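You operate a simulated robot arm through the tools that you are given. There is no shell and no other tool.

The job below is to be done with a simulated robot arm. You get a single attempt, and the scene is never put back.

TASK
Tighten the jewel chest's screw, then open the chest and take out the ring case.
Fine: use the chest driver and stand it back in its cup; turn the chest catch clear; the case goes on the console top between shade stand and chest; no finger under the lid. Set down upright: ring case.
Where things are to end (x, y in the base frame): ring case within 60 mm of [380, -440].

The check looks at the end state, three seconds after you hand in, the way a careful person would. Anything else that was tipped, shoved, dropped, spilled or broken makes it a failure. A push-on lid holds only when it is set on centred and level and pressed home; a screw cap is set on level and turned clockwise until tight.

THE ROBOT
A 7-joint arm with a two-finger parallel gripper, fixed in place. Base frame: the origin is on the floor under the middle of its stand, x ahead of it, y to its left, z up. Units: mm, rad, N and s.
With the tool pointing down near the work surface it reaches from about 220 to 740 mm from the base axis. Its first joint turns from -2.897 to 2.897 rad. Payload 1.57 kg.
The tool frame sits at the grasp point between the pads (the TCP): z along the fingers, y along the line on which they close. The tips reach 30 mm beyond it. The gripper opens to 110 mm. The fingers are 24 mm wide and 12 mm thick; the gripper's body (48 by 112 mm) begins 78 mm behind the TCP.
Orientation is that of the tool frame in the base frame, as a unit quaternion [x, y, z, w]. With the fingers straight down and closing along the base's y, the tool's x points along the base's -x, its y along +y and its z along -z.

THE INTERFACE
- The arm moves only by the tool nudge_tool. Its argument "plan" is a list of rows, each a list of 7 numbers: the shift along the base's x, y, z in units of 30 mm (1.0 is 30 mm), then the turn, a rotation vector about the base's x, y, z in units of 5 degrees (1.0 is 5 degrees), then the gripper command, from -1 (shut) to 1 (fully open), values between in proportion. In form: [[tx, ty, tz, ax, ay, az, claw], ...]. A call has 1 to 20 rows; each row shifts and turns the commanded pose from where the row before left it. A call with a number of a shift or a turn outside -1 to 1 is refused whole. A row lasts 0.2 s, in which the tool goes at most 50 mm and 0.15 rad; a call with a longer step from one row to the next is refused whole, and so is a gripper value outside its range. Where a pose cannot be reached the arm comes as near as it can. A force on the tool above 50 N (or 10 N above the force at the start of the call, whichever is more), or a blocked arm, ends the call early, and 0.2 s more pass. Each finger travels about 45 mm/s and halts on what it meets, pressing with about 24 N; the grip force reading is that of the motor and also rises with nothing between the fingers. The clock runs only during rows and for 0.2 s after the last one: add rows that do not move to give the fingers time. It gives the time, the measured TCP pose, the force on the tool (base axes), the opening and the grip force at its end, in the units of the frame above (readings bear some noise), with the torque about the TCP (base axes, N m) and any sound that the robot's microphone picked up, and new pictures: "pictures" is both (left out), scene, wrist or none.
- Cameras (640 x 400 px; columns grow to the right, rows downward): "scene" is fixed at [398.2, -649.8, 1426.4]; the picture's right is [0.58, 0.81, 0.00], its down [0.54, -0.38, -0.75] and it looks along [-0.61, 0.44, -0.66] (base axes); focal length 214 px, centre (320, 200). "wrist" rides on the gripper at [70, 16, -141] in the tool frame; the picture's right is [-0.23, 0.97, 0.00], its down [-0.86, -0.20, -0.48] and it looks along [-0.47, -0.11, 0.88] (tool axes); focal length 222 px, centre (320, 200). There is no depth. A picture from a camera that has moved, and an enlarged one, comes with that camera's place and axes in the base frame and with its lens.
- lift_body(by): slides the trunk up (or, below 0, down) by that many mm; the arm rides with it, the base frame stays. It gives what a move gives, with no picture.
- close_up(camera, box): a new picture of the part [left, top, right, bottom] of that camera's present view, enlarged. No time passes.
- sign_off(): hands the job in; it is judged then, once.

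Nothing tells you positions but the pictures and the camera data. Unless the task says otherwise, let go and move clear before handing in.

The tools are called after "Emit:" by a JSON object that holds its "op" and its "data". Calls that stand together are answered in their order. nudge_tool: Moves the arm, as the interface text tells. Its arguments: {"type":"object","properties":{"plan":{"type":"array","items":{"type":"array","items":{"type":"number"}}},"pictures":{"type":"string","enum":["both","scene","wrist","none"]}},"required":["plan"]} The other tools are called the same way: lift_body (by) moves the trunk up or down; close_up (camera, box) takes an enlarged picture of a part of a camera's view; sign_off () hands the job in.

At the start:

```text
t: 0.0
ee_pos: [16.9, -333.2, 1288.9]
ee_rot: [-0.001, 1.0, 0.0, -0.001]
force: [-0.2, -0.4, 0.2]
torque: [0.0, 0.03, 0.03]
opening: 110.0
grasp_force: 0.1
trunk travel left (down, up): [-525.0, 65.0]
```

scene: 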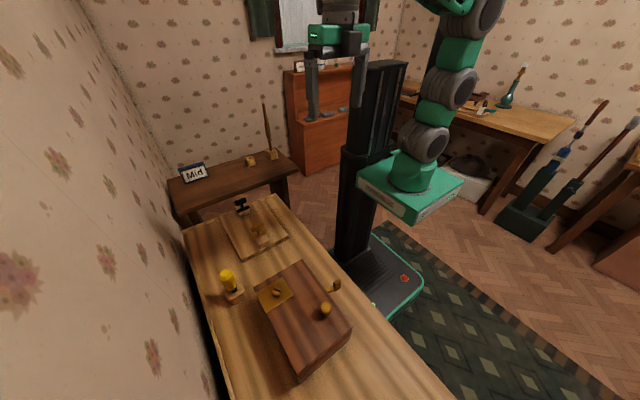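
wrist: 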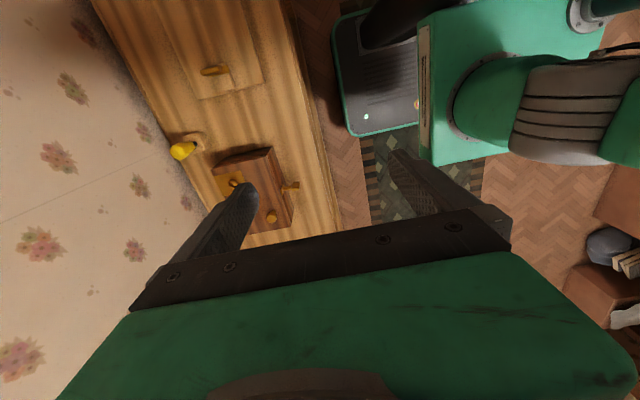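

I see a table along the wall with a wooden chest (brass plate, knob, catch), a yellow driver in a cup and something on a board further along. I'll take enlarged pictures first to locate everything.

Emit:
{"op": "close_up", "data": {"camera": "scene", "box": [180, 180, 380, 400]}}

Emit:
{"op": "close_up", "data": {"camera": "scene", "box": [210, 250, 350, 340]}}

Emit:
{"op": "close_up", "data": {"camera": "wrist", "box": [140, 20, 340, 250]}}

Emit:
{"op": "close_up", "data": {"camera": "scene", "box": [160, 90, 310, 260]}}

```text
1.82 times, centred on (280, 290) of scene
camera zoom: at [398.2, -649.8, 1426.4], right [0.58, 0.81, 0.0], down [0.54, -0.38, -0.75], along [-0.61, 0.44, -0.66], focal length 390 px, centre (393, 36)
```

zoom: 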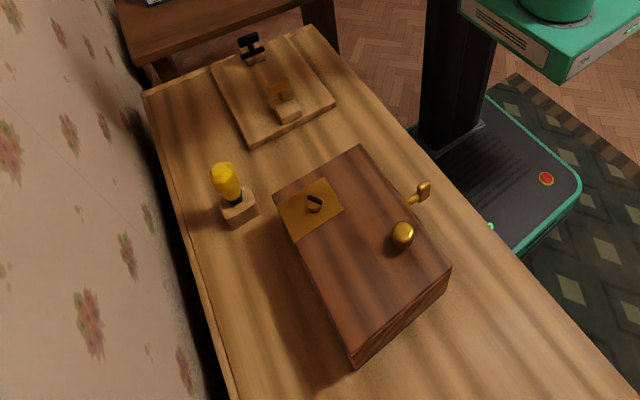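

```text
4.44 times, centred on (280, 295) of scene
camera zoom: at [398.2, -649.8, 1426.4], right [0.58, 0.81, 0.0], down [0.54, -0.38, -0.75], along [-0.61, 0.44, -0.66], focal length 953 px, centre (498, -222)
```

zoom: 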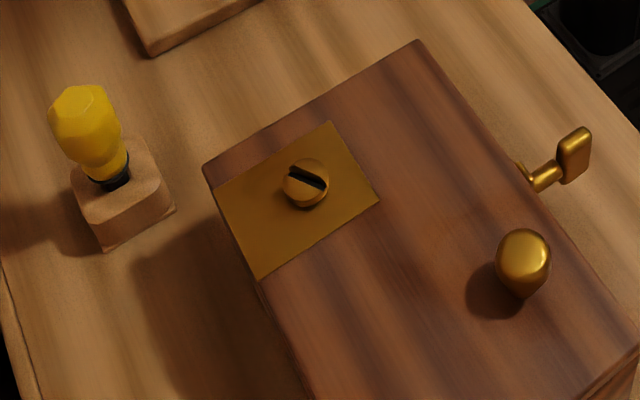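

```text
1.74 times, centred on (240, 135) of wrist
camera zoom: at [-52.5, -316.7, 1431.7], right [0.23, 0.97, 0.0], down [0.86, -0.2, 0.48], along [0.47, -0.11, -0.88], focal length 386 px, centre (459, 313)
```

zoom: 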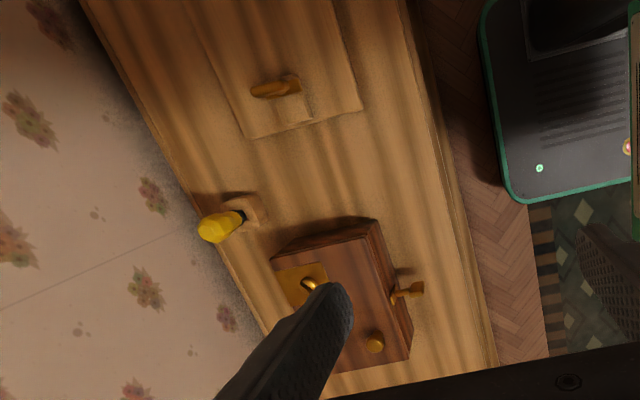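

```text
2.35 times, centred on (235, 175) of scene
camera zoom: at [398.2, -649.8, 1426.4], right [0.58, 0.81, 0.0], down [0.54, -0.38, -0.75], along [-0.61, 0.44, -0.66], focal length 505 px, centre (520, 259)
```

zoom: 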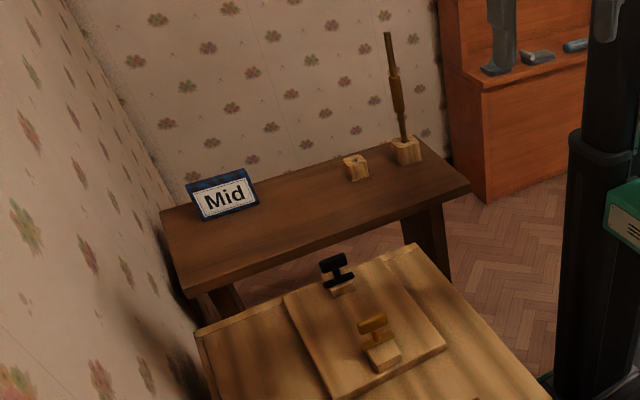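

The chest seems to stand near (180, -550), the driver cup near (20, -670), table top near z 790. I'll move the arm forward to look at the region around the target (380, -440) and beyond, where the shade stand ought to be.

Emit:
{"op": "nudge_tool", "data": {"plan": [[1, -0.4, 0, 0, 0, 0, 1], [1, -0.4, 0, 0, 0, 0, 1], [1, -0.4, 0, 0, 0, 0, 1], [1, -0.4, 0, 0, 0, 0, 1], [1, -0.4, 0, 0, 0, 0, 1], [1, -0.4, 0, 0, 0, 0, 1], [1, -0.4, 0, 0, 0, 0, 1], [1, -0.4, 0, 0, 0, 0, 1]]}}

```text
t: 1.8
ee_pos: [257.9, -429.7, 1289.2]
ee_rot: [0.0, 1.0, 0.0, 0.0]
force: [0.1, -0.1, -0.6]
torque: [0.0, 0.0, -0.01]
opening: 110.1
grasp_force: 0.1
trunk travel left (down, up): [-525.0, 65.0]
camera wrist: at [188.2, -413.1, 1433.4], right [0.23, 0.97, 0.0], down [0.86, -0.2, 0.48], along [0.47, -0.11, -0.88], focal length 222 px, centre (320, 200)
```

scene: 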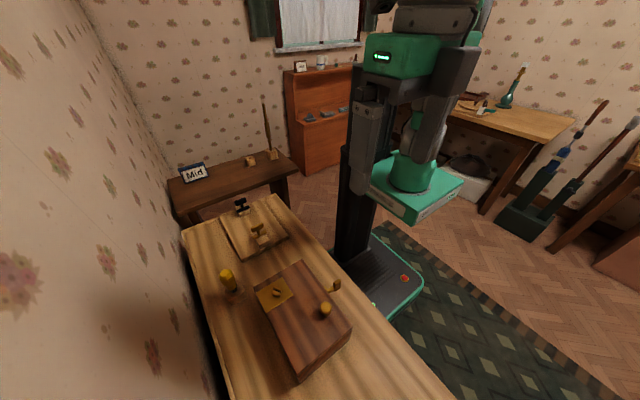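
wrist: 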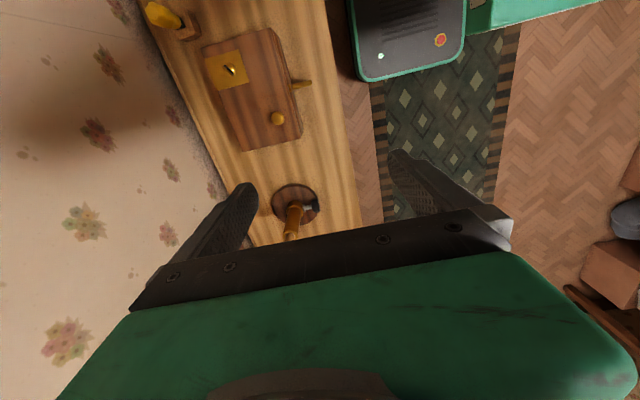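

A round-based object has come into view just past the chest; I'll enlarge to see what it is.

Emit:
{"op": "close_up", "data": {"camera": "wrist", "box": [240, 150, 360, 250]}}

Emit:
{"op": "close_up", "data": {"camera": "wrist", "box": [140, 0, 340, 160]}}

Emit:
{"op": "close_up", "data": {"camera": "scene", "box": [200, 190, 300, 260]}}

```text
4.00 times, centred on (300, 200) of wrist
camera zoom: at [188.2, -413.1, 1433.4], right [0.23, 0.97, 0.0], down [0.86, -0.2, 0.48], along [0.47, -0.11, -0.88], focal length 888 px, centre (400, 200)
```

zoom: 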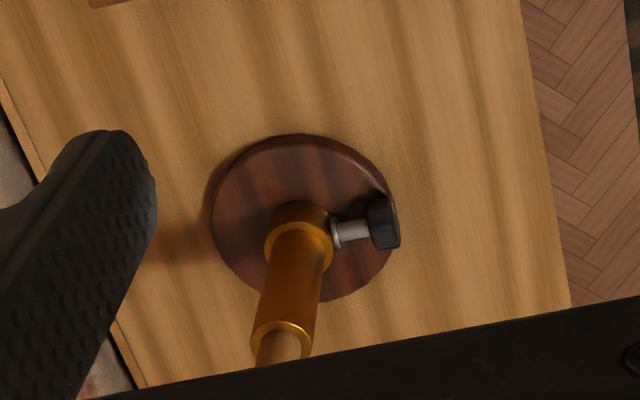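

```text
2.50 times, centred on (240, 80) of wrist
camera zoom: at [188.2, -413.1, 1433.4], right [0.23, 0.97, 0.0], down [0.86, -0.2, 0.48], along [0.47, -0.11, -0.88], focal length 555 px, centre (520, 500)
```

zoom: 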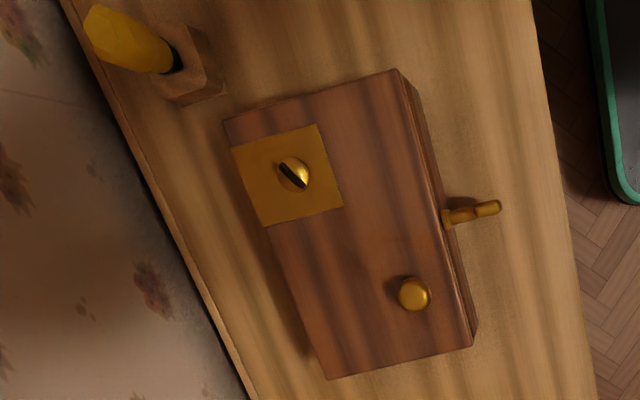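

```text
5.71 times, centred on (250, 225) of scene
camera zoom: at [398.2, -649.8, 1426.4], right [0.58, 0.81, 0.0], down [0.54, -0.38, -0.75], along [-0.61, 0.44, -0.66], focal length 1226 px, centre (720, 57)
```

zoom: 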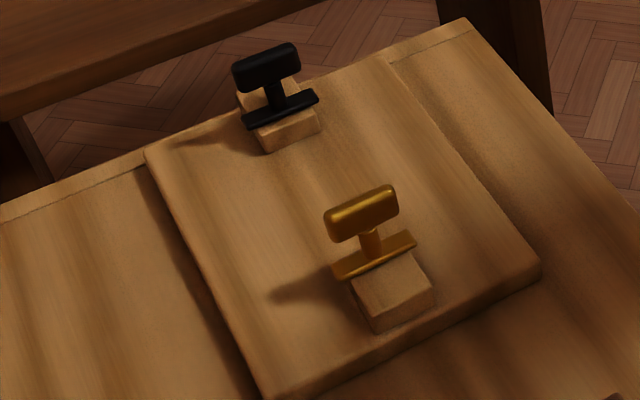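

The shade stand is a tall lamp post near (527, -574); the chest lid spans about x 80–300, y -633 to -487, top at z≈893, with the screw near (128, -591), knob near (240, -522) and the catch on the front face at x≈190. I'll lower the trunk and look more closely.

Emit:
{"op": "lift_body", "data": {"by": -200}}

Emit:
{"op": "close_up", "data": {"camera": "wrist", "box": [0, 0, 640, 400]}}

Emit:
{"op": "close_up", "data": {"camera": "scene", "box": [200, 180, 480, 400]}}

```text
t: 4.0
ee_pos: [257.5, -428.6, 1090.0]
ee_rot: [0.0, 1.0, 0.0, 0.0]
force: [-0.3, -0.2, 0.4]
torque: [0.02, 0.01, 0.03]
opening: 110.1
grasp_force: 0.0
trunk travel left (down, up): [-325.0, 265.0]
```

```text
1.00 times, centred on (320, 200) of wrist (not enlarged: the box is as wide or as high as the picture)
camera zoom: at [187.2, -412.3, 1233.8], right [0.23, 0.97, 0.0], down [0.86, -0.2, 0.48], along [0.47, -0.11, -0.88], focal length 222 px, centre (320, 200)
```

zoom: 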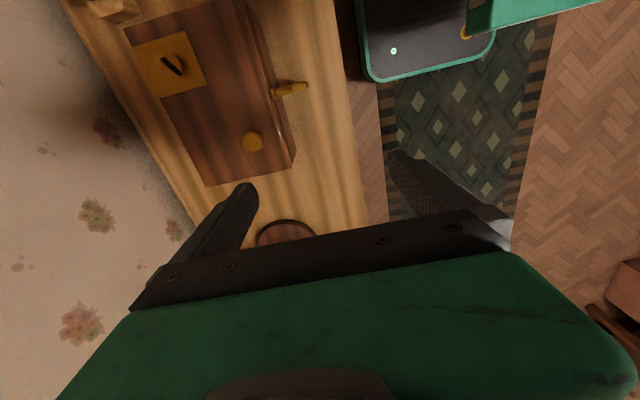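

```text
1.82 times, centred on (340, 290) of scene
camera zoom: at [398.2, -649.8, 1426.4], right [0.58, 0.81, 0.0], down [0.54, -0.38, -0.75], along [-0.61, 0.44, -0.66], focal length 390 px, centre (284, 36)
```

zoom: 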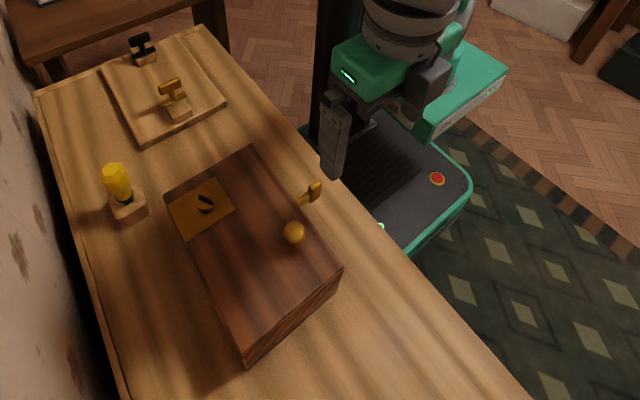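

I'll turn the tool 90° so the wrist camera looks at the chest's front from the robot side, to study the catch and the seam.

Emit:
{"op": "nudge_tool", "data": {"plan": [[-0.12, 0.1, -0.1, 0, 0, -1, 1], [-0.12, 0.1, -0.1, 0, 0, -1, 1], [-0.12, 0.1, -0.1, 0, 0, -1, 1], [-0.12, 0.1, -0.1, 0, 0, -1, 1], [-0.12, 0.1, -0.1, 0, 0, -1, 1], [-0.12, 0.1, -0.1, 0, 0, -1, 1], [-0.12, 0.1, -0.1, 0, 0, -1, 1], [-0.12, 0.1, -0.1, 0, 0, -1, 1], [-0.12, 0.1, -0.1, 0, 0, -1, 1], [-0.12, 0.1, -0.1, 0, 0, -1, 1], [-0.12, 0.1, -0.1, 0, 0, -1, 1], [-0.12, 0.1, -0.1, 0, 0, -1, 1], [-0.12, 0.1, -0.1, 0, 0, -1, 1], [-0.12, 0.1, -0.1, 0, 0, -1, 1], [-0.12, 0.1, -0.1, 0, 0, -1, 1], [-0.12, 0.1, -0.1, 0, 0, -1, 1], [-0.12, 0.1, -0.1, 0, 0, -1, 1], [-0.12, 0.1, -0.1, 0, 0, -1, 1]]}}

```text
t: 7.8
ee_pos: [191.2, -375.4, 1037.7]
ee_rot: [0.707, 0.707, 0.0, 0.001]
force: [0.9, -0.3, -0.4]
torque: [-0.01, 0.0, 0.01]
opening: 109.7
grasp_force: 0.0
trunk travel left (down, up): [-325.0, 265.0]
camera wrist: at [208.4, -304.8, 1180.6], right [0.97, -0.23, 0.0], down [-0.2, -0.86, 0.48], along [-0.11, -0.47, -0.88], focal length 222 px, centre (320, 200)
```

scene: 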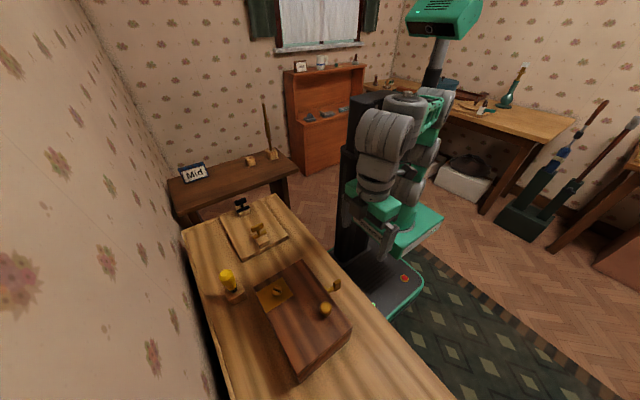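
wrist: 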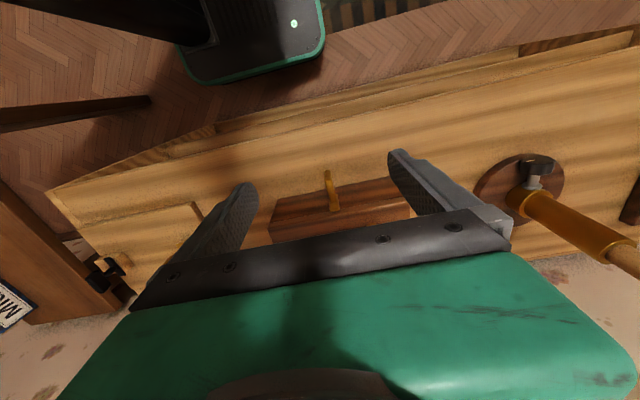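

The gripper hides the chest's front; I'll tilt the tool so that the camera looks more horizontally at the front face.

Emit:
{"op": "nudge_tool", "data": {"plan": [[0, 0.1, 0, -1, 0, 0, 1], [0, 0.1, 0, -1, 0, 0, 1], [0, 0.1, 0, -1, 0, 0, 1], [0, 0.1, 0, -1, 0, 0, 1], [0, 0.1, 0, -1, 0, 0, 1], [0, 0.1, 0, -1, 0, 0, 1], [0, 0.1, 0, -1, 0, 0, 1], [0, 0.1, 0, -1, 0, 0, 1]], "pictures": "wrist"}}

Emit:
{"op": "close_up", "data": {"camera": "wrist", "box": [230, 100, 430, 230]}}

```text
t: 9.6
ee_pos: [202.1, -361.0, 1131.2]
ee_rot: [0.666, 0.667, -0.236, 0.237]
force: [1.0, -1.0, 0.7]
torque: [0.02, 0.02, -0.02]
opening: 110.1
grasp_force: 0.1
out of reach, approached as far as the arm can: row 5, 6, 7, 8
trunk travel left (down, up): [-325.0, 265.0]
camera wrist: at [218.5, -217.5, 1199.0], right [0.97, -0.18, 0.14], down [-0.2, -0.36, 0.91], along [-0.11, -0.92, -0.39], focal length 222 px, centre (320, 200)
```

wrist: 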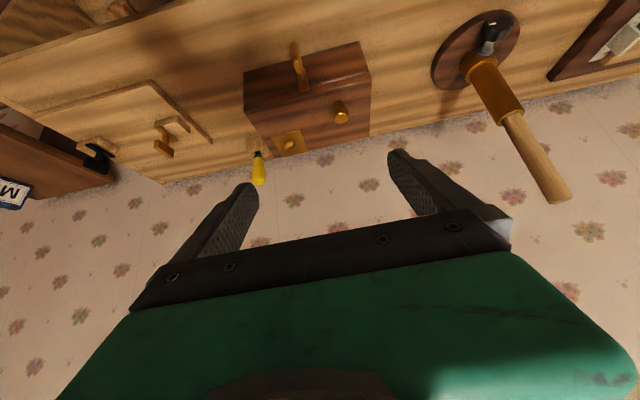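

```text
3.08 times, centred on (330, 165) of wrist
camera zoom: at [218.5, -217.5, 1199.0], right [0.97, -0.18, 0.14], down [-0.2, -0.36, 0.91], along [-0.11, -0.92, -0.39], focal length 684 px, centre (289, 308)
```

zoom: 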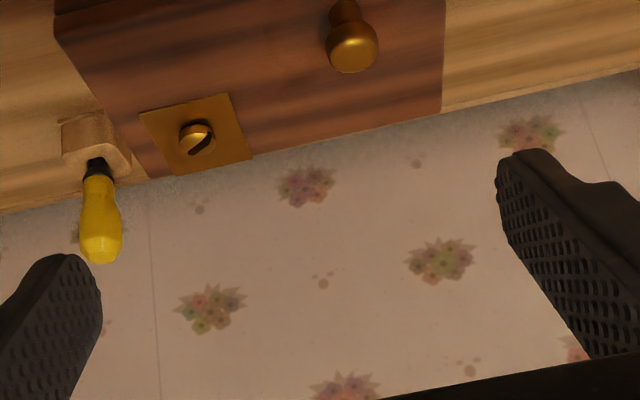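

Good view now. I'll enlarge the chest front with the catch and the shade stand.

Emit:
{"op": "close_up", "data": {"camera": "wrist", "box": [230, 30, 390, 160]}}

Emit:
{"op": "close_up", "data": {"camera": "wrist", "box": [260, 30, 340, 80]}}

Emit:
{"op": "close_up", "data": {"camera": "wrist", "box": [420, 0, 640, 210]}}

Emit:
{"op": "close_up", "data": {"camera": "scene", "box": [180, 160, 450, 400]}}

```text
3.08 times, centred on (310, 95) of wrist
camera zoom: at [218.5, -217.5, 1199.0], right [0.97, -0.18, 0.14], down [-0.2, -0.36, 0.91], along [-0.11, -0.92, -0.39], focal length 684 px, centre (351, 523)
```

zoom: 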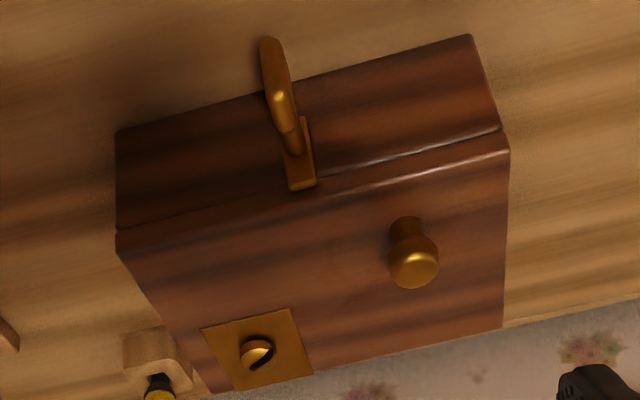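

```text
8.00 times, centred on (300, 55) of wrist
camera zoom: at [218.5, -217.5, 1199.0], right [0.97, -0.18, 0.14], down [-0.2, -0.36, 0.91], along [-0.11, -0.92, -0.39], focal length 1777 px, centre (480, 1360)
```

zoom: 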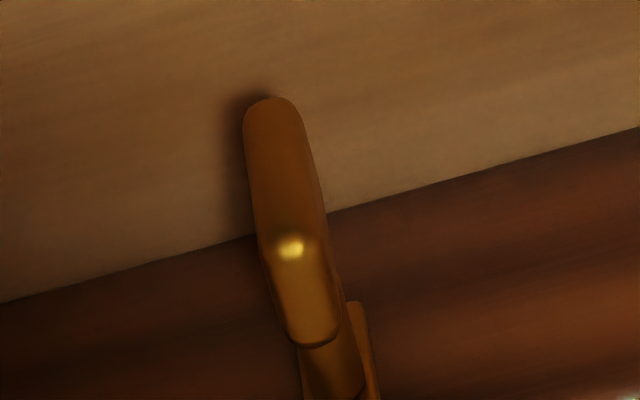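

```text
1.90 times, centred on (530, 105) of wrist
camera zoom: at [218.5, -217.5, 1199.0], right [0.97, -0.18, 0.14], down [-0.2, -0.36, 0.91], along [-0.11, -0.92, -0.39], focal length 423 px, centre (-80, 381)
```

zoom: 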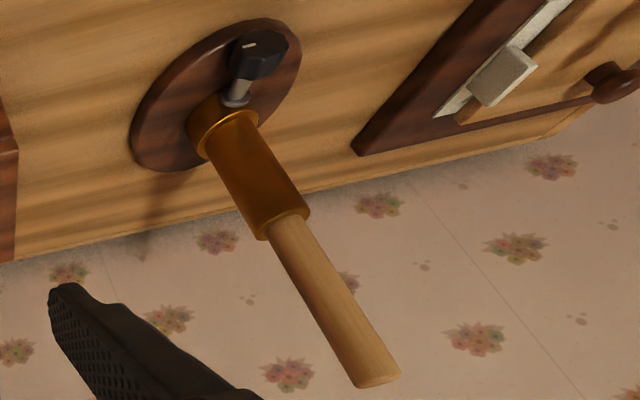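

```text
1.67 times, centred on (315, 280) of scene
camera zoom: at [398.2, -649.8, 1426.4], right [0.58, 0.81, 0.0], down [0.54, -0.38, -0.75], along [-0.61, 0.44, -0.66], focal length 358 px, centre (328, 67)
```

zoom: 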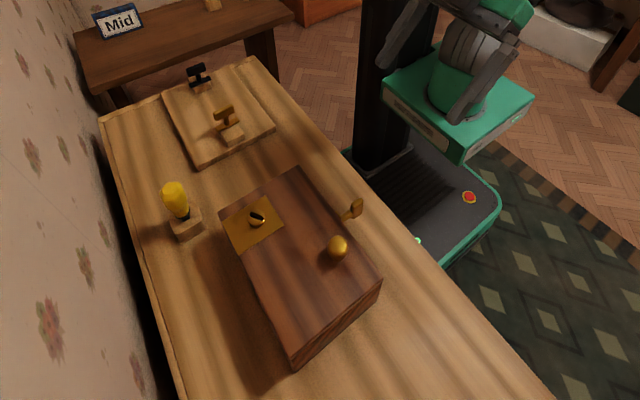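

The catch is a brass bar overlapping the lid's edge, turned by a thumb plate on a shaft. I'll enlarge from the scene camera to measure it, and the driver and screw.

Emit:
{"op": "close_up", "data": {"camera": "scene", "box": [310, 265, 360, 325]}}

Emit:
{"op": "close_up", "data": {"camera": "scene", "box": [210, 260, 300, 315]}}

Emit:
{"op": "close_up", "data": {"camera": "wrist", "box": [230, 120, 310, 190]}}

```text
6.67 times, centred on (335, 295) of scene
camera zoom: at [398.2, -649.8, 1426.4], right [0.58, 0.81, 0.0], down [0.54, -0.38, -0.75], along [-0.61, 0.44, -0.66], focal length 1430 px, centre (220, -433)
```

zoom: 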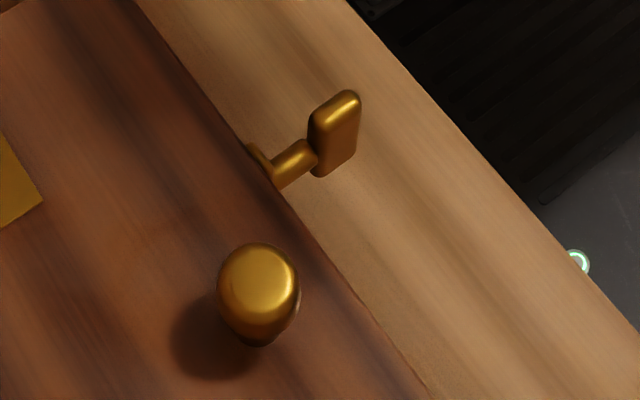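

```text
7.11 times, centred on (255, 288) of scene
camera zoom: at [398.2, -649.8, 1426.4], right [0.58, 0.81, 0.0], down [0.54, -0.38, -0.75], along [-0.61, 0.44, -0.66], focal length 1525 px, centre (782, -422)
```

zoom: 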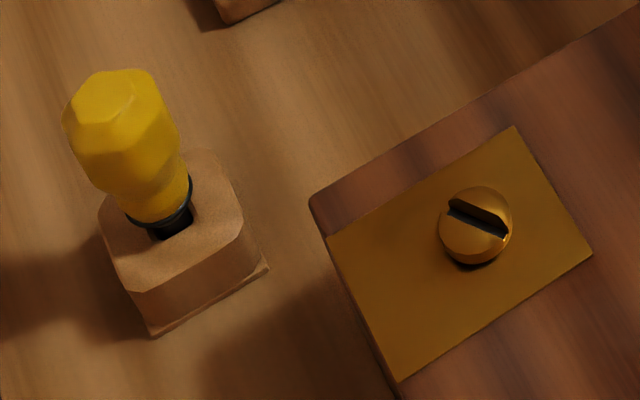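

```text
5.71 times, centred on (270, 155) of wrist
camera zoom: at [218.5, -217.5, 1199.0], right [0.97, -0.18, 0.14], down [-0.2, -0.36, 0.91], along [-0.11, -0.92, -0.39], focal length 1269 px, centre (606, 457)
```

zoom: 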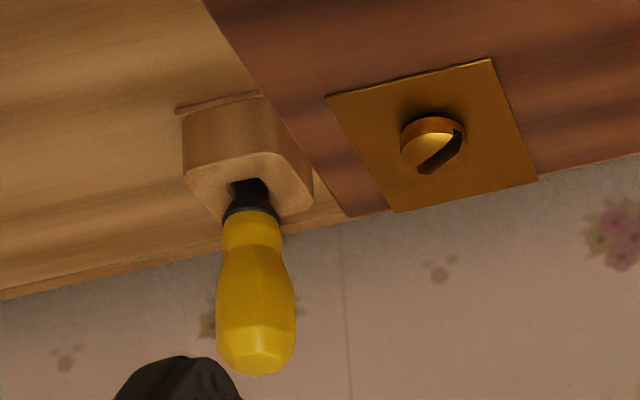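

The driver handle's top seems near (22, -675, 925) over a cup at about (20, -680, 828); the screw head at (130, -590, 904) stands proud with its slot about 30° from x. I'll straighten the tool first and then go above the driver.

Emit:
{"op": "nudge_tool", "data": {"plan": [[0, 0, 0, 1, 0, 0, 1], [0, 0, 0, 1, 0, 0, 1], [0, 0, 0, 1, 0, 0, 1], [0, 0, 0, 1, 0, 0, 1], [0, 0, 0, 1, 0, 0, 1], [0, 0, 0, 1, 0, 0, 1], [0, 0, 0, 1, 0, 0, 1], [0, 0, 0, 1, 0, 0, 1], [0, 0, 0, 0, 0, 0, 1]], "pictures": "none"}}

```text
t: 11.6
ee_pos: [202.5, -359.3, 1130.2]
ee_rot: [0.706, 0.708, 0.0, 0.0]
force: [0.5, -0.1, 1.2]
torque: [0.02, -0.02, -0.02]
opening: 110.0
grasp_force: 0.1
trunk travel left (down, up): [-325.0, 265.0]
```

Emit:
{"op": "nudge_tool", "data": {"plan": [[-0.545, -0.95, -0.2, 0, 0, 0, 1], [-0.545, -0.95, -0.2, 0, 0, 0, 1], [-0.545, -0.95, -0.2, 0, 0, 0, 1], [-0.545, -0.95, -0.2, 0, 0, 0, 1], [-0.545, -0.95, -0.2, 0, 0, 0, 1], [-0.545, -0.95, -0.2, 0, 0, 0, 1], [-0.545, -0.95, -0.2, 0, 0, 0, 1], [-0.545, -0.95, -0.2, 0, 0, 0, 1], [-0.545, -0.95, -0.2, 0, 0, 0, 1], [-0.545, -0.95, -0.2, 0, 0, 0, 1]]}}

```text
t: 13.1
ee_pos: [102.2, -537.0, 1095.9]
ee_rot: [0.71, 0.705, -0.006, 0.008]
force: [8.0, -18.8, -25.8]
torque: [0.98, 1.41, -0.69]
opening: 109.8
grasp_force: 0.0
out of reach, approached as far as the arm can: row 7
trunk travel left (down, up): [-325.0, 265.0]
stopped in row 7: the force on the tool passed its limit at 104 N (the readings are from after the stop); the commanded pose is now the measured one
camera wrist: at [119.6, -465.3, 1238.0], right [0.97, -0.23, 0.01], down [-0.21, -0.84, 0.49], along [-0.11, -0.48, -0.87], focal length 222 px, centre (320, 200)
```

scene: 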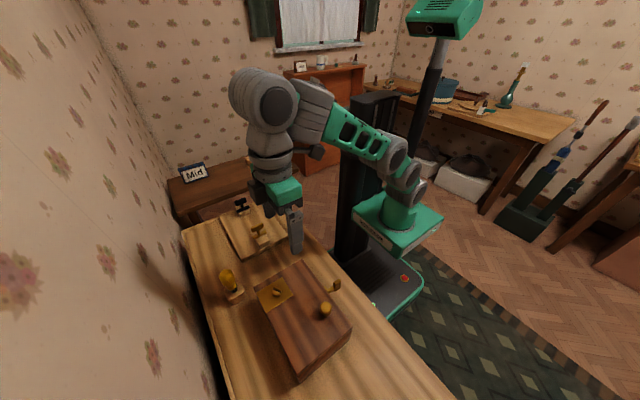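
wrist: 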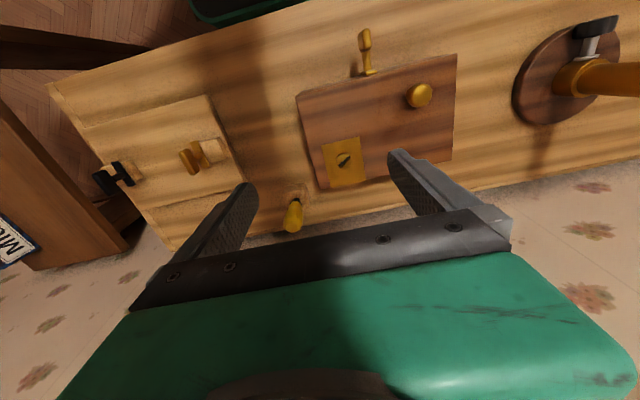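

The move was stopped by a force though nothing seems near the fingers; I'll look at the arm itself to understand.

Emit:
{"op": "close_up", "data": {"camera": "scene", "box": [200, 50, 460, 280]}}

Emit:
{"op": "nudge_tool", "data": {"plan": [[0, 0.3, 0, 0, 0, 0, 1], [0, 0, 0, 0, 0, 0, 1]]}}

```text
1.74 times, centred on (330, 165) of scene
camera zoom: at [398.2, -649.8, 1426.4], right [0.58, 0.81, 0.0], down [0.54, -0.38, -0.75], along [-0.61, 0.44, -0.66], focal length 373 px, centre (303, 261)
```

zoom: 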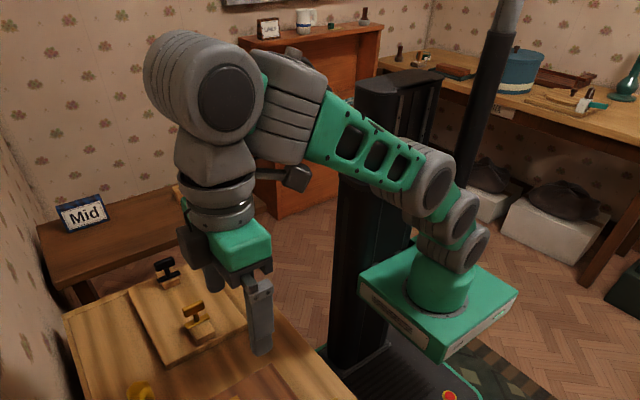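

```text
t: 13.7
ee_pos: [103.1, -528.8, 1092.8]
ee_rot: [0.709, 0.705, -0.004, 0.005]
force: [-0.7, -0.4, -0.3]
torque: [-0.04, 0.01, -0.01]
opening: 110.0
grasp_force: 0.0
trunk travel left (down, up): [-325.0, 265.0]
camera wrist: at [119.0, -457.6, 1236.4], right [0.97, -0.23, 0.0], down [-0.21, -0.85, 0.49], along [-0.11, -0.48, -0.87], focal length 222 px, centre (320, 200)
```

scene: 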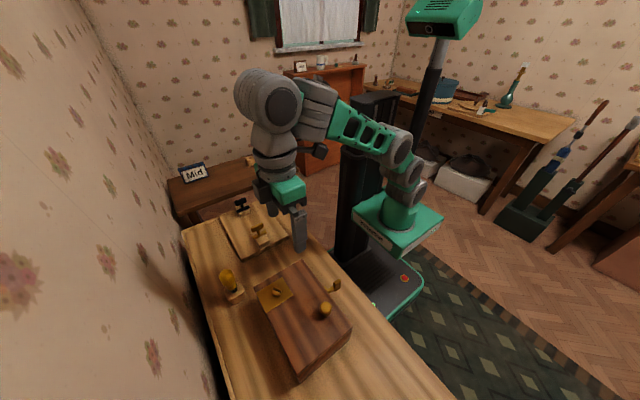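
wrist: 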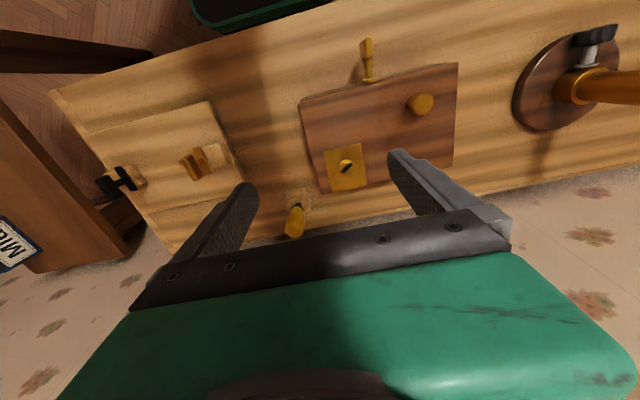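

The arm was simply stretched out at this height; the contact force is gone now. I'll descend to about z 990 first, then move out over the driver in smaller steps.

Emit:
{"op": "nudge_tool", "data": {"plan": [[0, 0.3, -0.7, 0, 0, 0, 1], [0, 0, -0.7, 0, 0, 0, 1], [0, 0, -0.7, 0, 0, 0, 1], [-0.3, 0, -0.7, 0, 0, 0, 1], [-0.3, -0.3, -0.6, 0, 0, 0, 1], [-0.3, -0.4, 0, 0, 0, 0, 1], [-0.4, -0.5, 0, 0, 0, 0, 1], [-0.4, -0.5, 0, 0, 0, 0, 1]]}}

```text
t: 15.4
ee_pos: [50.6, -573.4, 993.0]
ee_rot: [0.71, 0.705, -0.004, 0.005]
force: [0.4, -0.4, 0.2]
torque: [-0.01, 0.01, 0.02]
opening: 110.0
grasp_force: 0.0
trunk travel left (down, up): [-325.0, 265.0]
camera wrist: at [68.5, -501.0, 1135.0], right [0.97, -0.23, 0.0], down [-0.21, -0.85, 0.49], along [-0.11, -0.48, -0.87], focal length 222 px, centre (320, 200)
```

scene: 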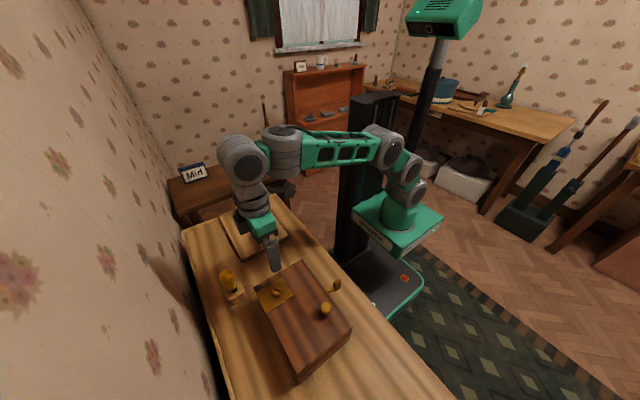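
wrist: 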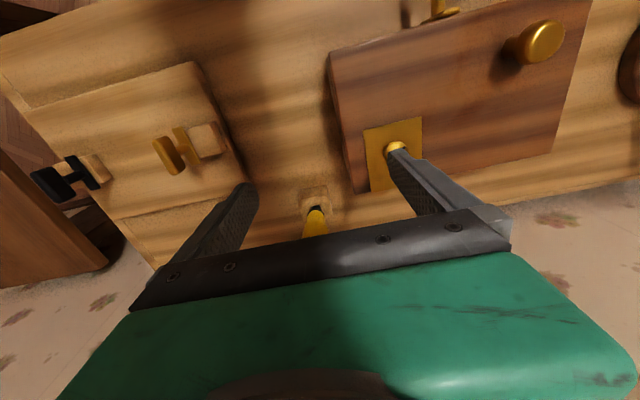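

Emit:
{"op": "nudge_tool", "data": {"plan": [[-0.24, -0.7, 0, 0, 0, 0, 1], [-0.24, -0.7, 0, 0, 0, 0, 1], [-0.24, -0.7, 0, 0, 0, 0, 1], [-0.24, -0.7, 0, 0, 0, 0, 1], [0, -0.5, 0, 0, 0, 0, 1], [0, 0, 0, 0, 0, 0, 1]]}}

Emit:
{"op": "close_up", "data": {"camera": "scene", "box": [180, 220, 300, 310]}}

Emit:
{"op": "close_up", "data": {"camera": "wrist", "box": [240, 120, 440, 240]}}

```text
t: 16.9
ee_pos: [27.7, -622.0, 977.2]
ee_rot: [0.71, 0.705, -0.003, 0.005]
force: [0.1, 0.0, 0.3]
torque: [0.01, 0.05, -0.03]
opening: 109.7
grasp_force: 0.1
out of reach, approached as far as the arm can: row 3, 4, 5
trunk travel left (down, up): [-325.0, 265.0]
camera wrist: at [45.4, -549.9, 1119.4], right [0.97, -0.23, 0.0], down [-0.21, -0.85, 0.49], along [-0.11, -0.48, -0.87], focal length 222 px, centre (320, 200)
```

scene: 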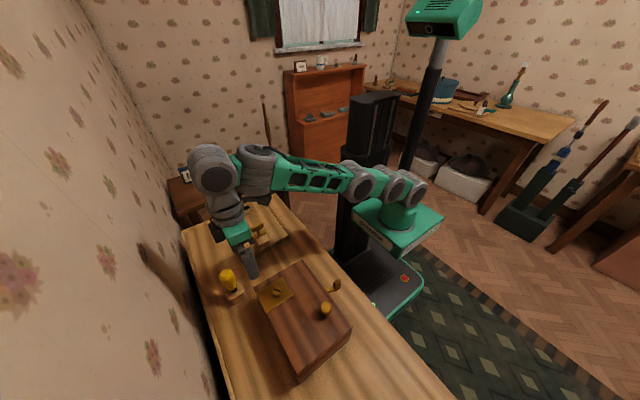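
wrist: 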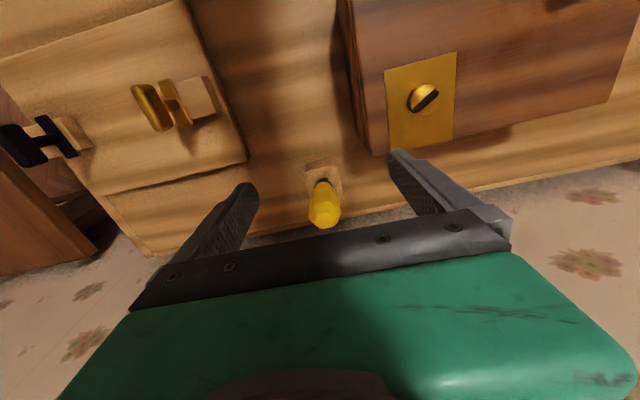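

```text
4.44 times, centred on (240, 265) of scene
camera zoom: at [398.2, -649.8, 1426.4], right [0.58, 0.81, 0.0], down [0.54, -0.38, -0.75], along [-0.61, 0.44, -0.66], focal length 953 px, centre (676, -89)
```

zoom: 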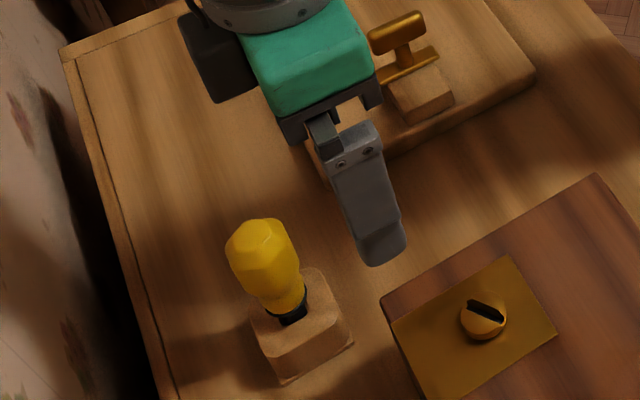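

```text
3.20 times, centred on (340, 180) of wrist
camera zoom: at [45.4, -549.9, 1119.4], right [0.97, -0.23, 0.0], down [-0.21, -0.85, 0.49], along [-0.11, -0.48, -0.87], focal length 711 px, centre (256, 264)
```

zoom: 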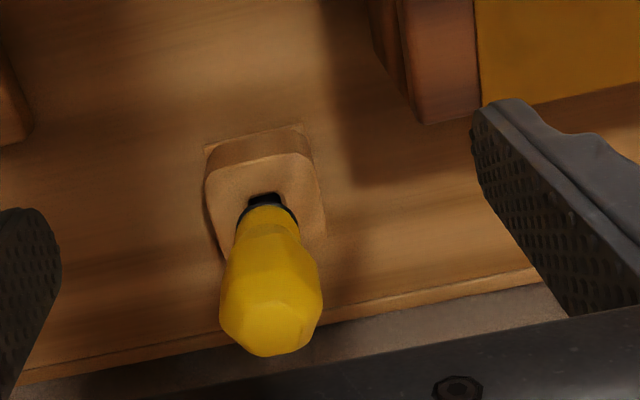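

The arm is stretched here because its shoulder is now low. I'll raise the trunk a bit so it can reach over the driver.

Emit:
{"op": "lift_body", "data": {"by": 150}}

Emit:
{"op": "nudge_tool", "data": {"plan": [[0, 0, -0.8, 0, 0, 0, 1], [0, 0, -0.8, 0, 0, 0, 1], [0, 0, -0.8, 0, 0, 0, 1], [0, 0, -0.8, 0, 0, 0, 1], [0, 0, -0.8, 0, 0, 0, 1], [0, -0.5, -0.4, 0, 0, 0, 1], [-0.1, -0.5, 0, 0, 0, 0, 1], [-0.1, -0.5, 0, 0, 0, 0, 1]], "pictures": "both"}}

```text
t: 18.6
ee_pos: [29.5, -621.3, 1126.1]
ee_rot: [0.71, 0.704, -0.003, 0.004]
force: [-0.3, -0.5, 0.1]
torque: [-0.03, -0.01, 0.02]
opening: 110.0
grasp_force: 0.0
trunk travel left (down, up): [-475.0, 115.0]
```

```text
t: 20.4
ee_pos: [22.2, -665.7, 994.0]
ee_rot: [0.71, 0.704, -0.005, 0.005]
force: [0.5, -0.2, 0.0]
torque: [0.02, -0.01, -0.02]
opening: 110.1
grasp_force: 0.0
trunk travel left (down, up): [-475.0, 115.0]
camera wrist: at [38.7, -593.7, 1136.6], right [0.97, -0.23, 0.0], down [-0.21, -0.85, 0.49], along [-0.11, -0.48, -0.87], focal length 222 px, centre (320, 200)
```

scene: 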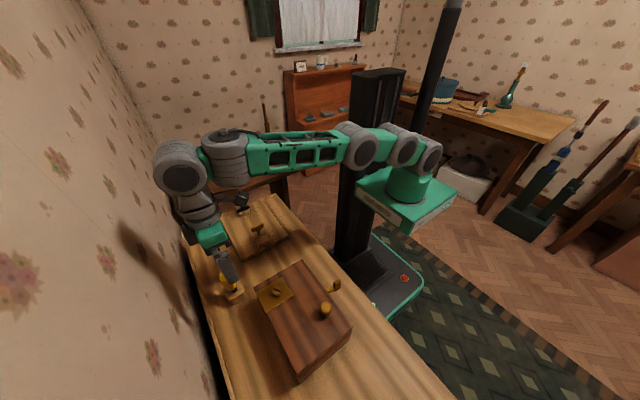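
wrist: 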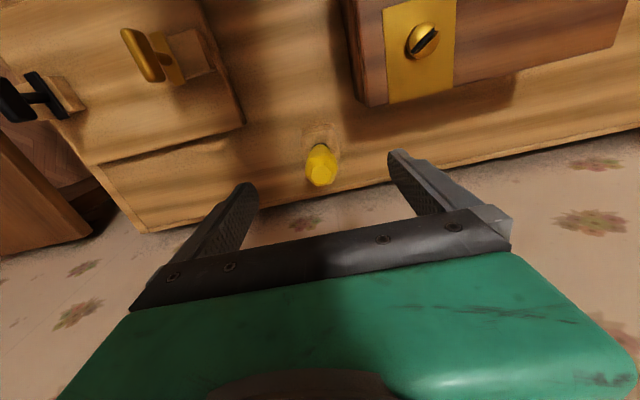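

The driver handle sits right between the fingers. I'll narrow the opening a little and descend around it in two steps.

Emit:
{"op": "nudge_tool", "data": {"plan": [[-0.03, -0.3, 0, 0, 0, 0, 0.4], [0, 0, -0.5, 0, 0, 0, 0.4], [0, 0, -0.5, 0, 0, 0, 0.4], [0, 0, -0.5, 0, 0, 0, 0.4], [0, 0, 0, 0, 0, 0, 0.4]]}}

Emit:
{"op": "close_up", "data": {"camera": "scene", "box": [190, 240, 270, 310]}}

Emit:
{"op": "close_up", "data": {"camera": "wrist", "box": [220, 110, 440, 240]}}

```text
t: 21.6
ee_pos: [22.6, -669.8, 948.5]
ee_rot: [0.709, 0.705, -0.004, 0.005]
force: [0.7, -0.1, -0.8]
torque: [-0.04, -0.01, 0.01]
opening: 77.0
grasp_force: 0.1
out of reach, approached as far as the arm can: row 1
trunk travel left (down, up): [-475.0, 115.0]
camera wrist: at [39.4, -599.2, 1090.8], right [0.97, -0.23, 0.0], down [-0.21, -0.85, 0.49], along [-0.11, -0.48, -0.87], focal length 222 px, centre (320, 200)
```

scene: 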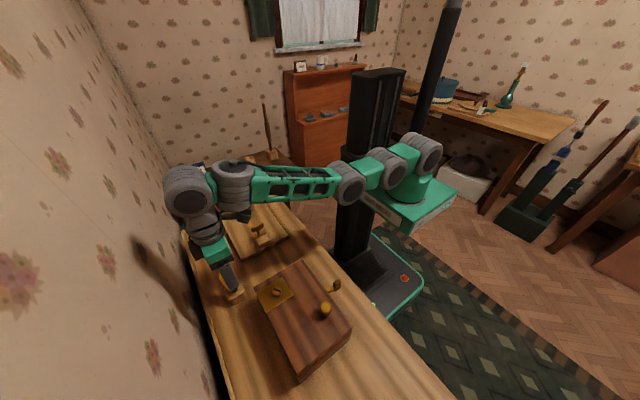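
wrist: 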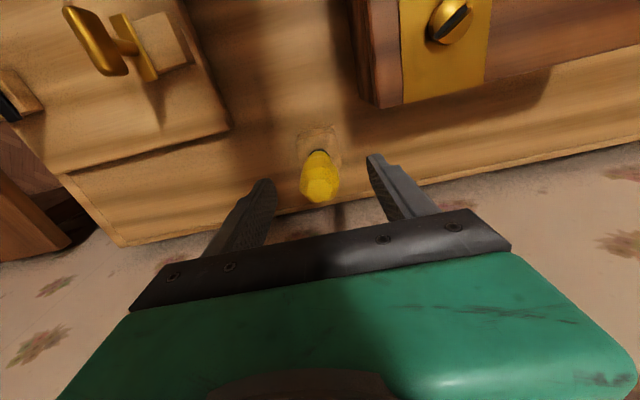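

```text
5.71 times, centred on (230, 275) of scene
camera zoom: at [398.2, -649.8, 1426.4], right [0.58, 0.81, 0.0], down [0.54, -0.38, -0.75], along [-0.61, 0.44, -0.66], focal length 1226 px, centre (834, -229)
```

zoom: 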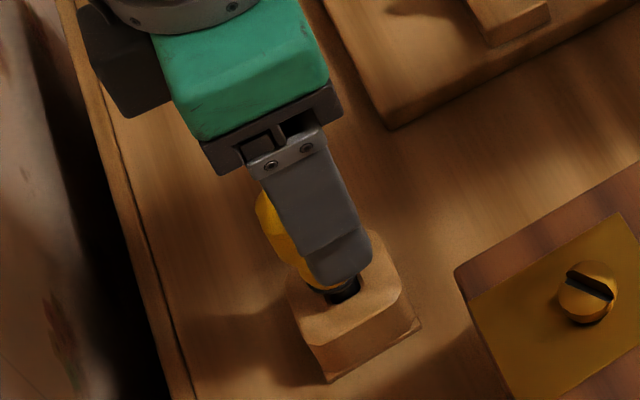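

```text
2.91 times, centred on (330, 175) of wrist
camera zoom: at [39.4, -599.2, 1090.8], right [0.97, -0.23, 0.0], down [-0.21, -0.85, 0.49], along [-0.11, -0.48, -0.87], focal length 646 px, centre (291, 273)
```

zoom: 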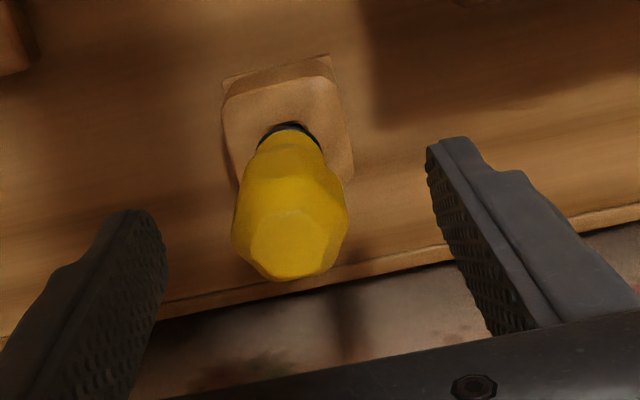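

I need another 8 mm toward the wall to be centred on the handle; I'll raise the trunk 50 mm to gain reach, then descend around the handle.

Emit:
{"op": "lift_body", "data": {"by": 50}}

Emit:
{"op": "nudge_tool", "data": {"plan": [[0, 0, -0.5, 0, 0, 0, 0.4], [-0.02, -0.13, -0.5, 0, 0, 0, 0.4], [0, -0.13, -0.5, 0, 0, 0, 0.4], [0, 0, -0.5, 0, 0, 0, 0.4], [0, 0, -0.5, 0, 0, 0, 0.4], [0, 0, -0.5, 0, 0, 0, 0.4], [0, 0, 0, 0, 0, 0, 0.4]]}}

Emit:
{"op": "close_up", "data": {"camera": "scene", "box": [190, 240, 270, 310]}}

Emit:
{"op": "close_up", "data": {"camera": "wrist", "box": [220, 110, 440, 240]}}

```text
t: 22.5
ee_pos: [23.3, -670.5, 998.0]
ee_rot: [0.709, 0.705, -0.004, 0.005]
force: [-0.9, -0.6, 0.4]
torque: [0.02, 0.0, 0.0]
opening: 76.9
grasp_force: 0.1
trunk travel left (down, up): [-525.0, 65.0]
```

```text
t: 24.1
ee_pos: [22.3, -679.1, 908.3]
ee_rot: [0.709, 0.705, -0.004, 0.005]
force: [-0.1, 0.3, 0.9]
torque: [0.0, 0.01, -0.02]
opening: 77.2
grasp_force: 0.1
trunk travel left (down, up): [-525.0, 65.0]
camera wrist: at [38.7, -606.5, 1050.2], right [0.97, -0.23, 0.0], down [-0.21, -0.85, 0.49], along [-0.11, -0.48, -0.87], focal length 222 px, centre (320, 200)
```

scene: 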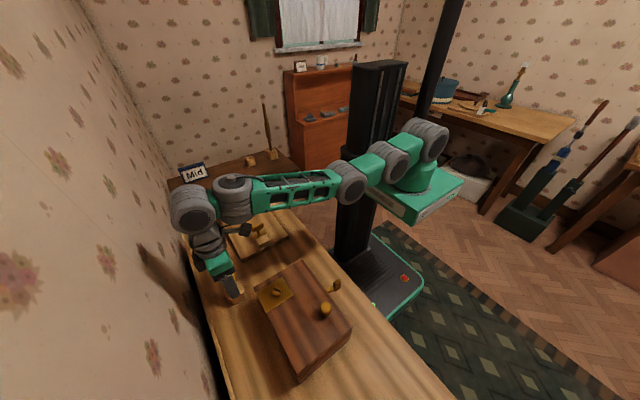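
wrist: 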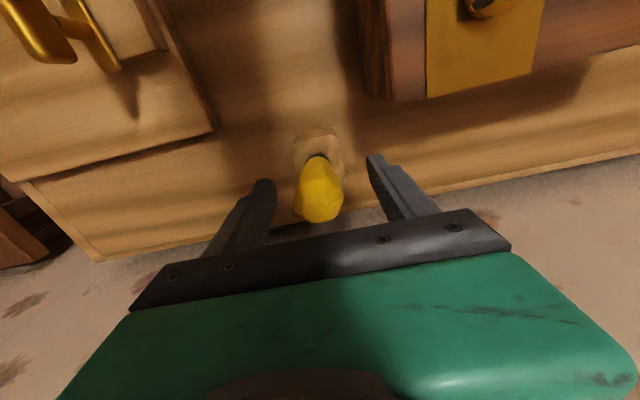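

```text
5.71 times, centred on (230, 275) of scene
camera zoom: at [398.2, -649.8, 1426.4], right [0.58, 0.81, 0.0], down [0.54, -0.38, -0.75], along [-0.61, 0.44, -0.66], focal length 1226 px, centre (834, -229)
```

zoom: 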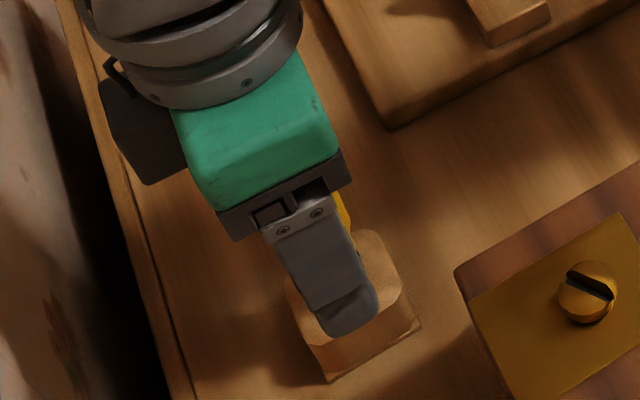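

```text
2.91 times, centred on (330, 175) of wrist
camera zoom: at [38.7, -606.5, 1050.2], right [0.97, -0.23, 0.0], down [-0.21, -0.85, 0.49], along [-0.11, -0.48, -0.87], focal length 646 px, centre (291, 273)
```

zoom: 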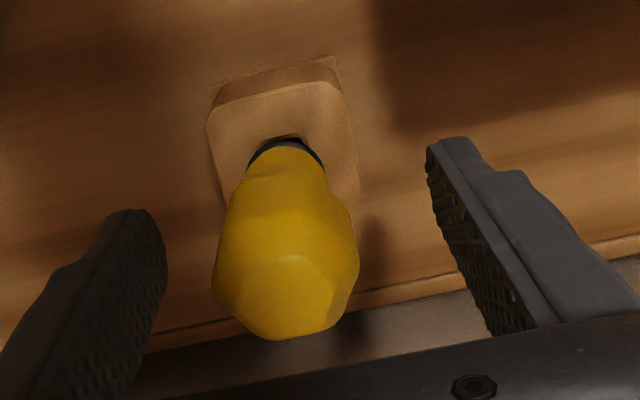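

The handle is centred between the fingers. I'll go 10 mm lower and close on it.

Emit:
{"op": "nudge_tool", "data": {"plan": [[0, 0, -0.35, 0, 0, 0, 0.2], [0, 0, 0, 0, 0, 0, 0.0], [0, 0, 0, 0, 0, 0, -0.3], [0, 0, 0, 0, 0, 0, -1], [0, 0, 0, 0, 0, 0, -1], [0, 0, 0, 0, 0, 0, -1], [0, 0, 0, 0, 0, 0, -1]]}}

Emit:
{"op": "close_up", "data": {"camera": "wrist", "box": [220, 110, 440, 240]}}

```text
t: 25.7
ee_pos: [21.4, -679.7, 897.7]
ee_rot: [0.709, 0.705, -0.004, 0.005]
force: [-1.8, 1.5, -0.9]
torque: [0.0, 0.08, -0.01]
opening: 34.1
grasp_force: 24.1
trunk travel left (down, up): [-525.0, 65.0]
camera wrist: at [38.7, -606.7, 1039.7], right [0.97, -0.23, 0.0], down [-0.21, -0.85, 0.49], along [-0.11, -0.48, -0.87], focal length 222 px, centre (320, 200)
```

scene: 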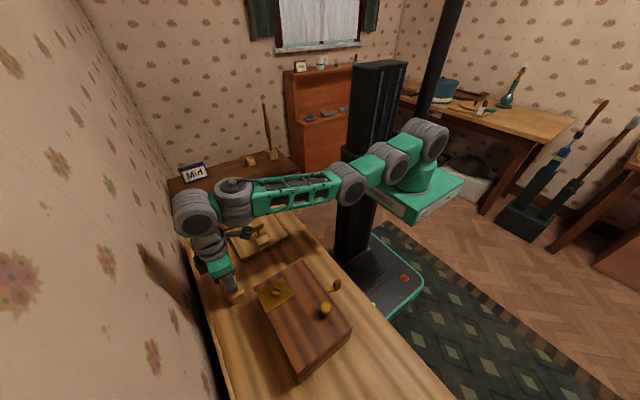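
wrist: 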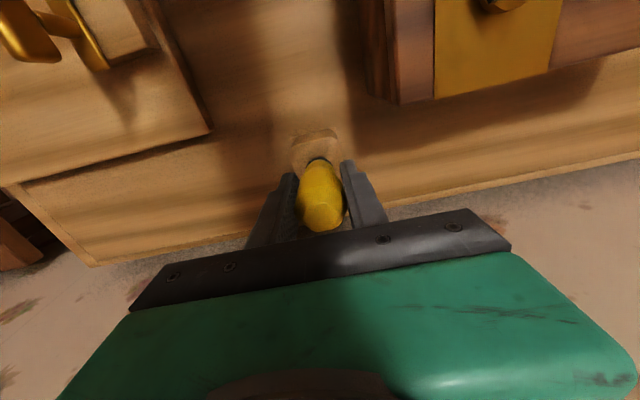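

```text
2.91 times, centred on (330, 175) of wrist
camera zoom: at [38.7, -606.7, 1039.7], right [0.97, -0.23, 0.0], down [-0.21, -0.85, 0.49], along [-0.11, -0.48, -0.87], focal length 646 px, centre (291, 273)
```

zoom: 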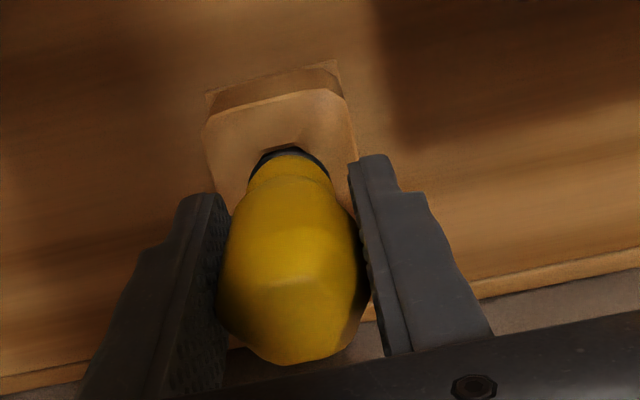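

The driver is gripped firmly. I'll draw it straight up with the trunk and look at the blade.

Emit:
{"op": "lift_body", "data": {"by": 60}}

Emit:
{"op": "close_up", "data": {"camera": "wrist", "box": [220, 90, 440, 240]}}

Emit:
{"op": "close_up", "data": {"camera": "scene", "box": [180, 220, 280, 310]}}

```text
t: 26.7
ee_pos: [22.4, -678.8, 957.5]
ee_rot: [0.71, 0.704, -0.004, 0.005]
force: [0.1, -0.4, -1.4]
torque: [-0.02, 0.05, 0.01]
opening: 34.3
grasp_force: 24.2
trunk travel left (down, up): [-585.0, 5.0]
```

```text
2.67 times, centred on (330, 165) of wrist
camera zoom: at [39.1, -606.8, 1099.4], right [0.97, -0.23, 0.0], down [-0.21, -0.85, 0.49], along [-0.11, -0.48, -0.87], focal length 592 px, centre (293, 293)
```

zoom: 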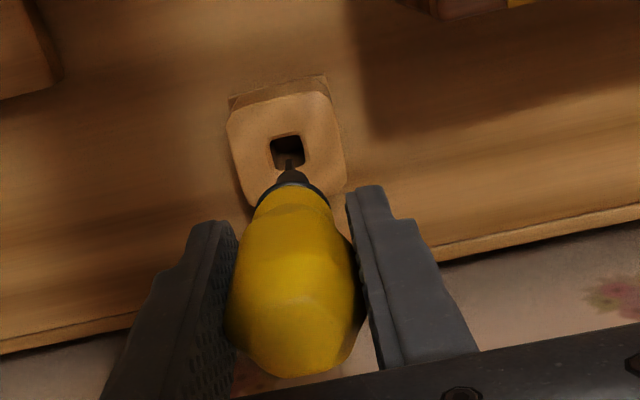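

```text
4.44 times, centred on (230, 265) of scene
camera zoom: at [398.2, -649.8, 1426.4], right [0.58, 0.81, 0.0], down [0.54, -0.38, -0.75], along [-0.61, 0.44, -0.66], focal length 953 px, centre (720, -89)
```

zoom: 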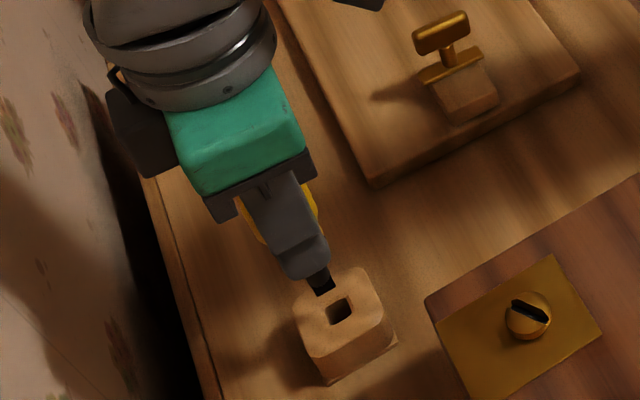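

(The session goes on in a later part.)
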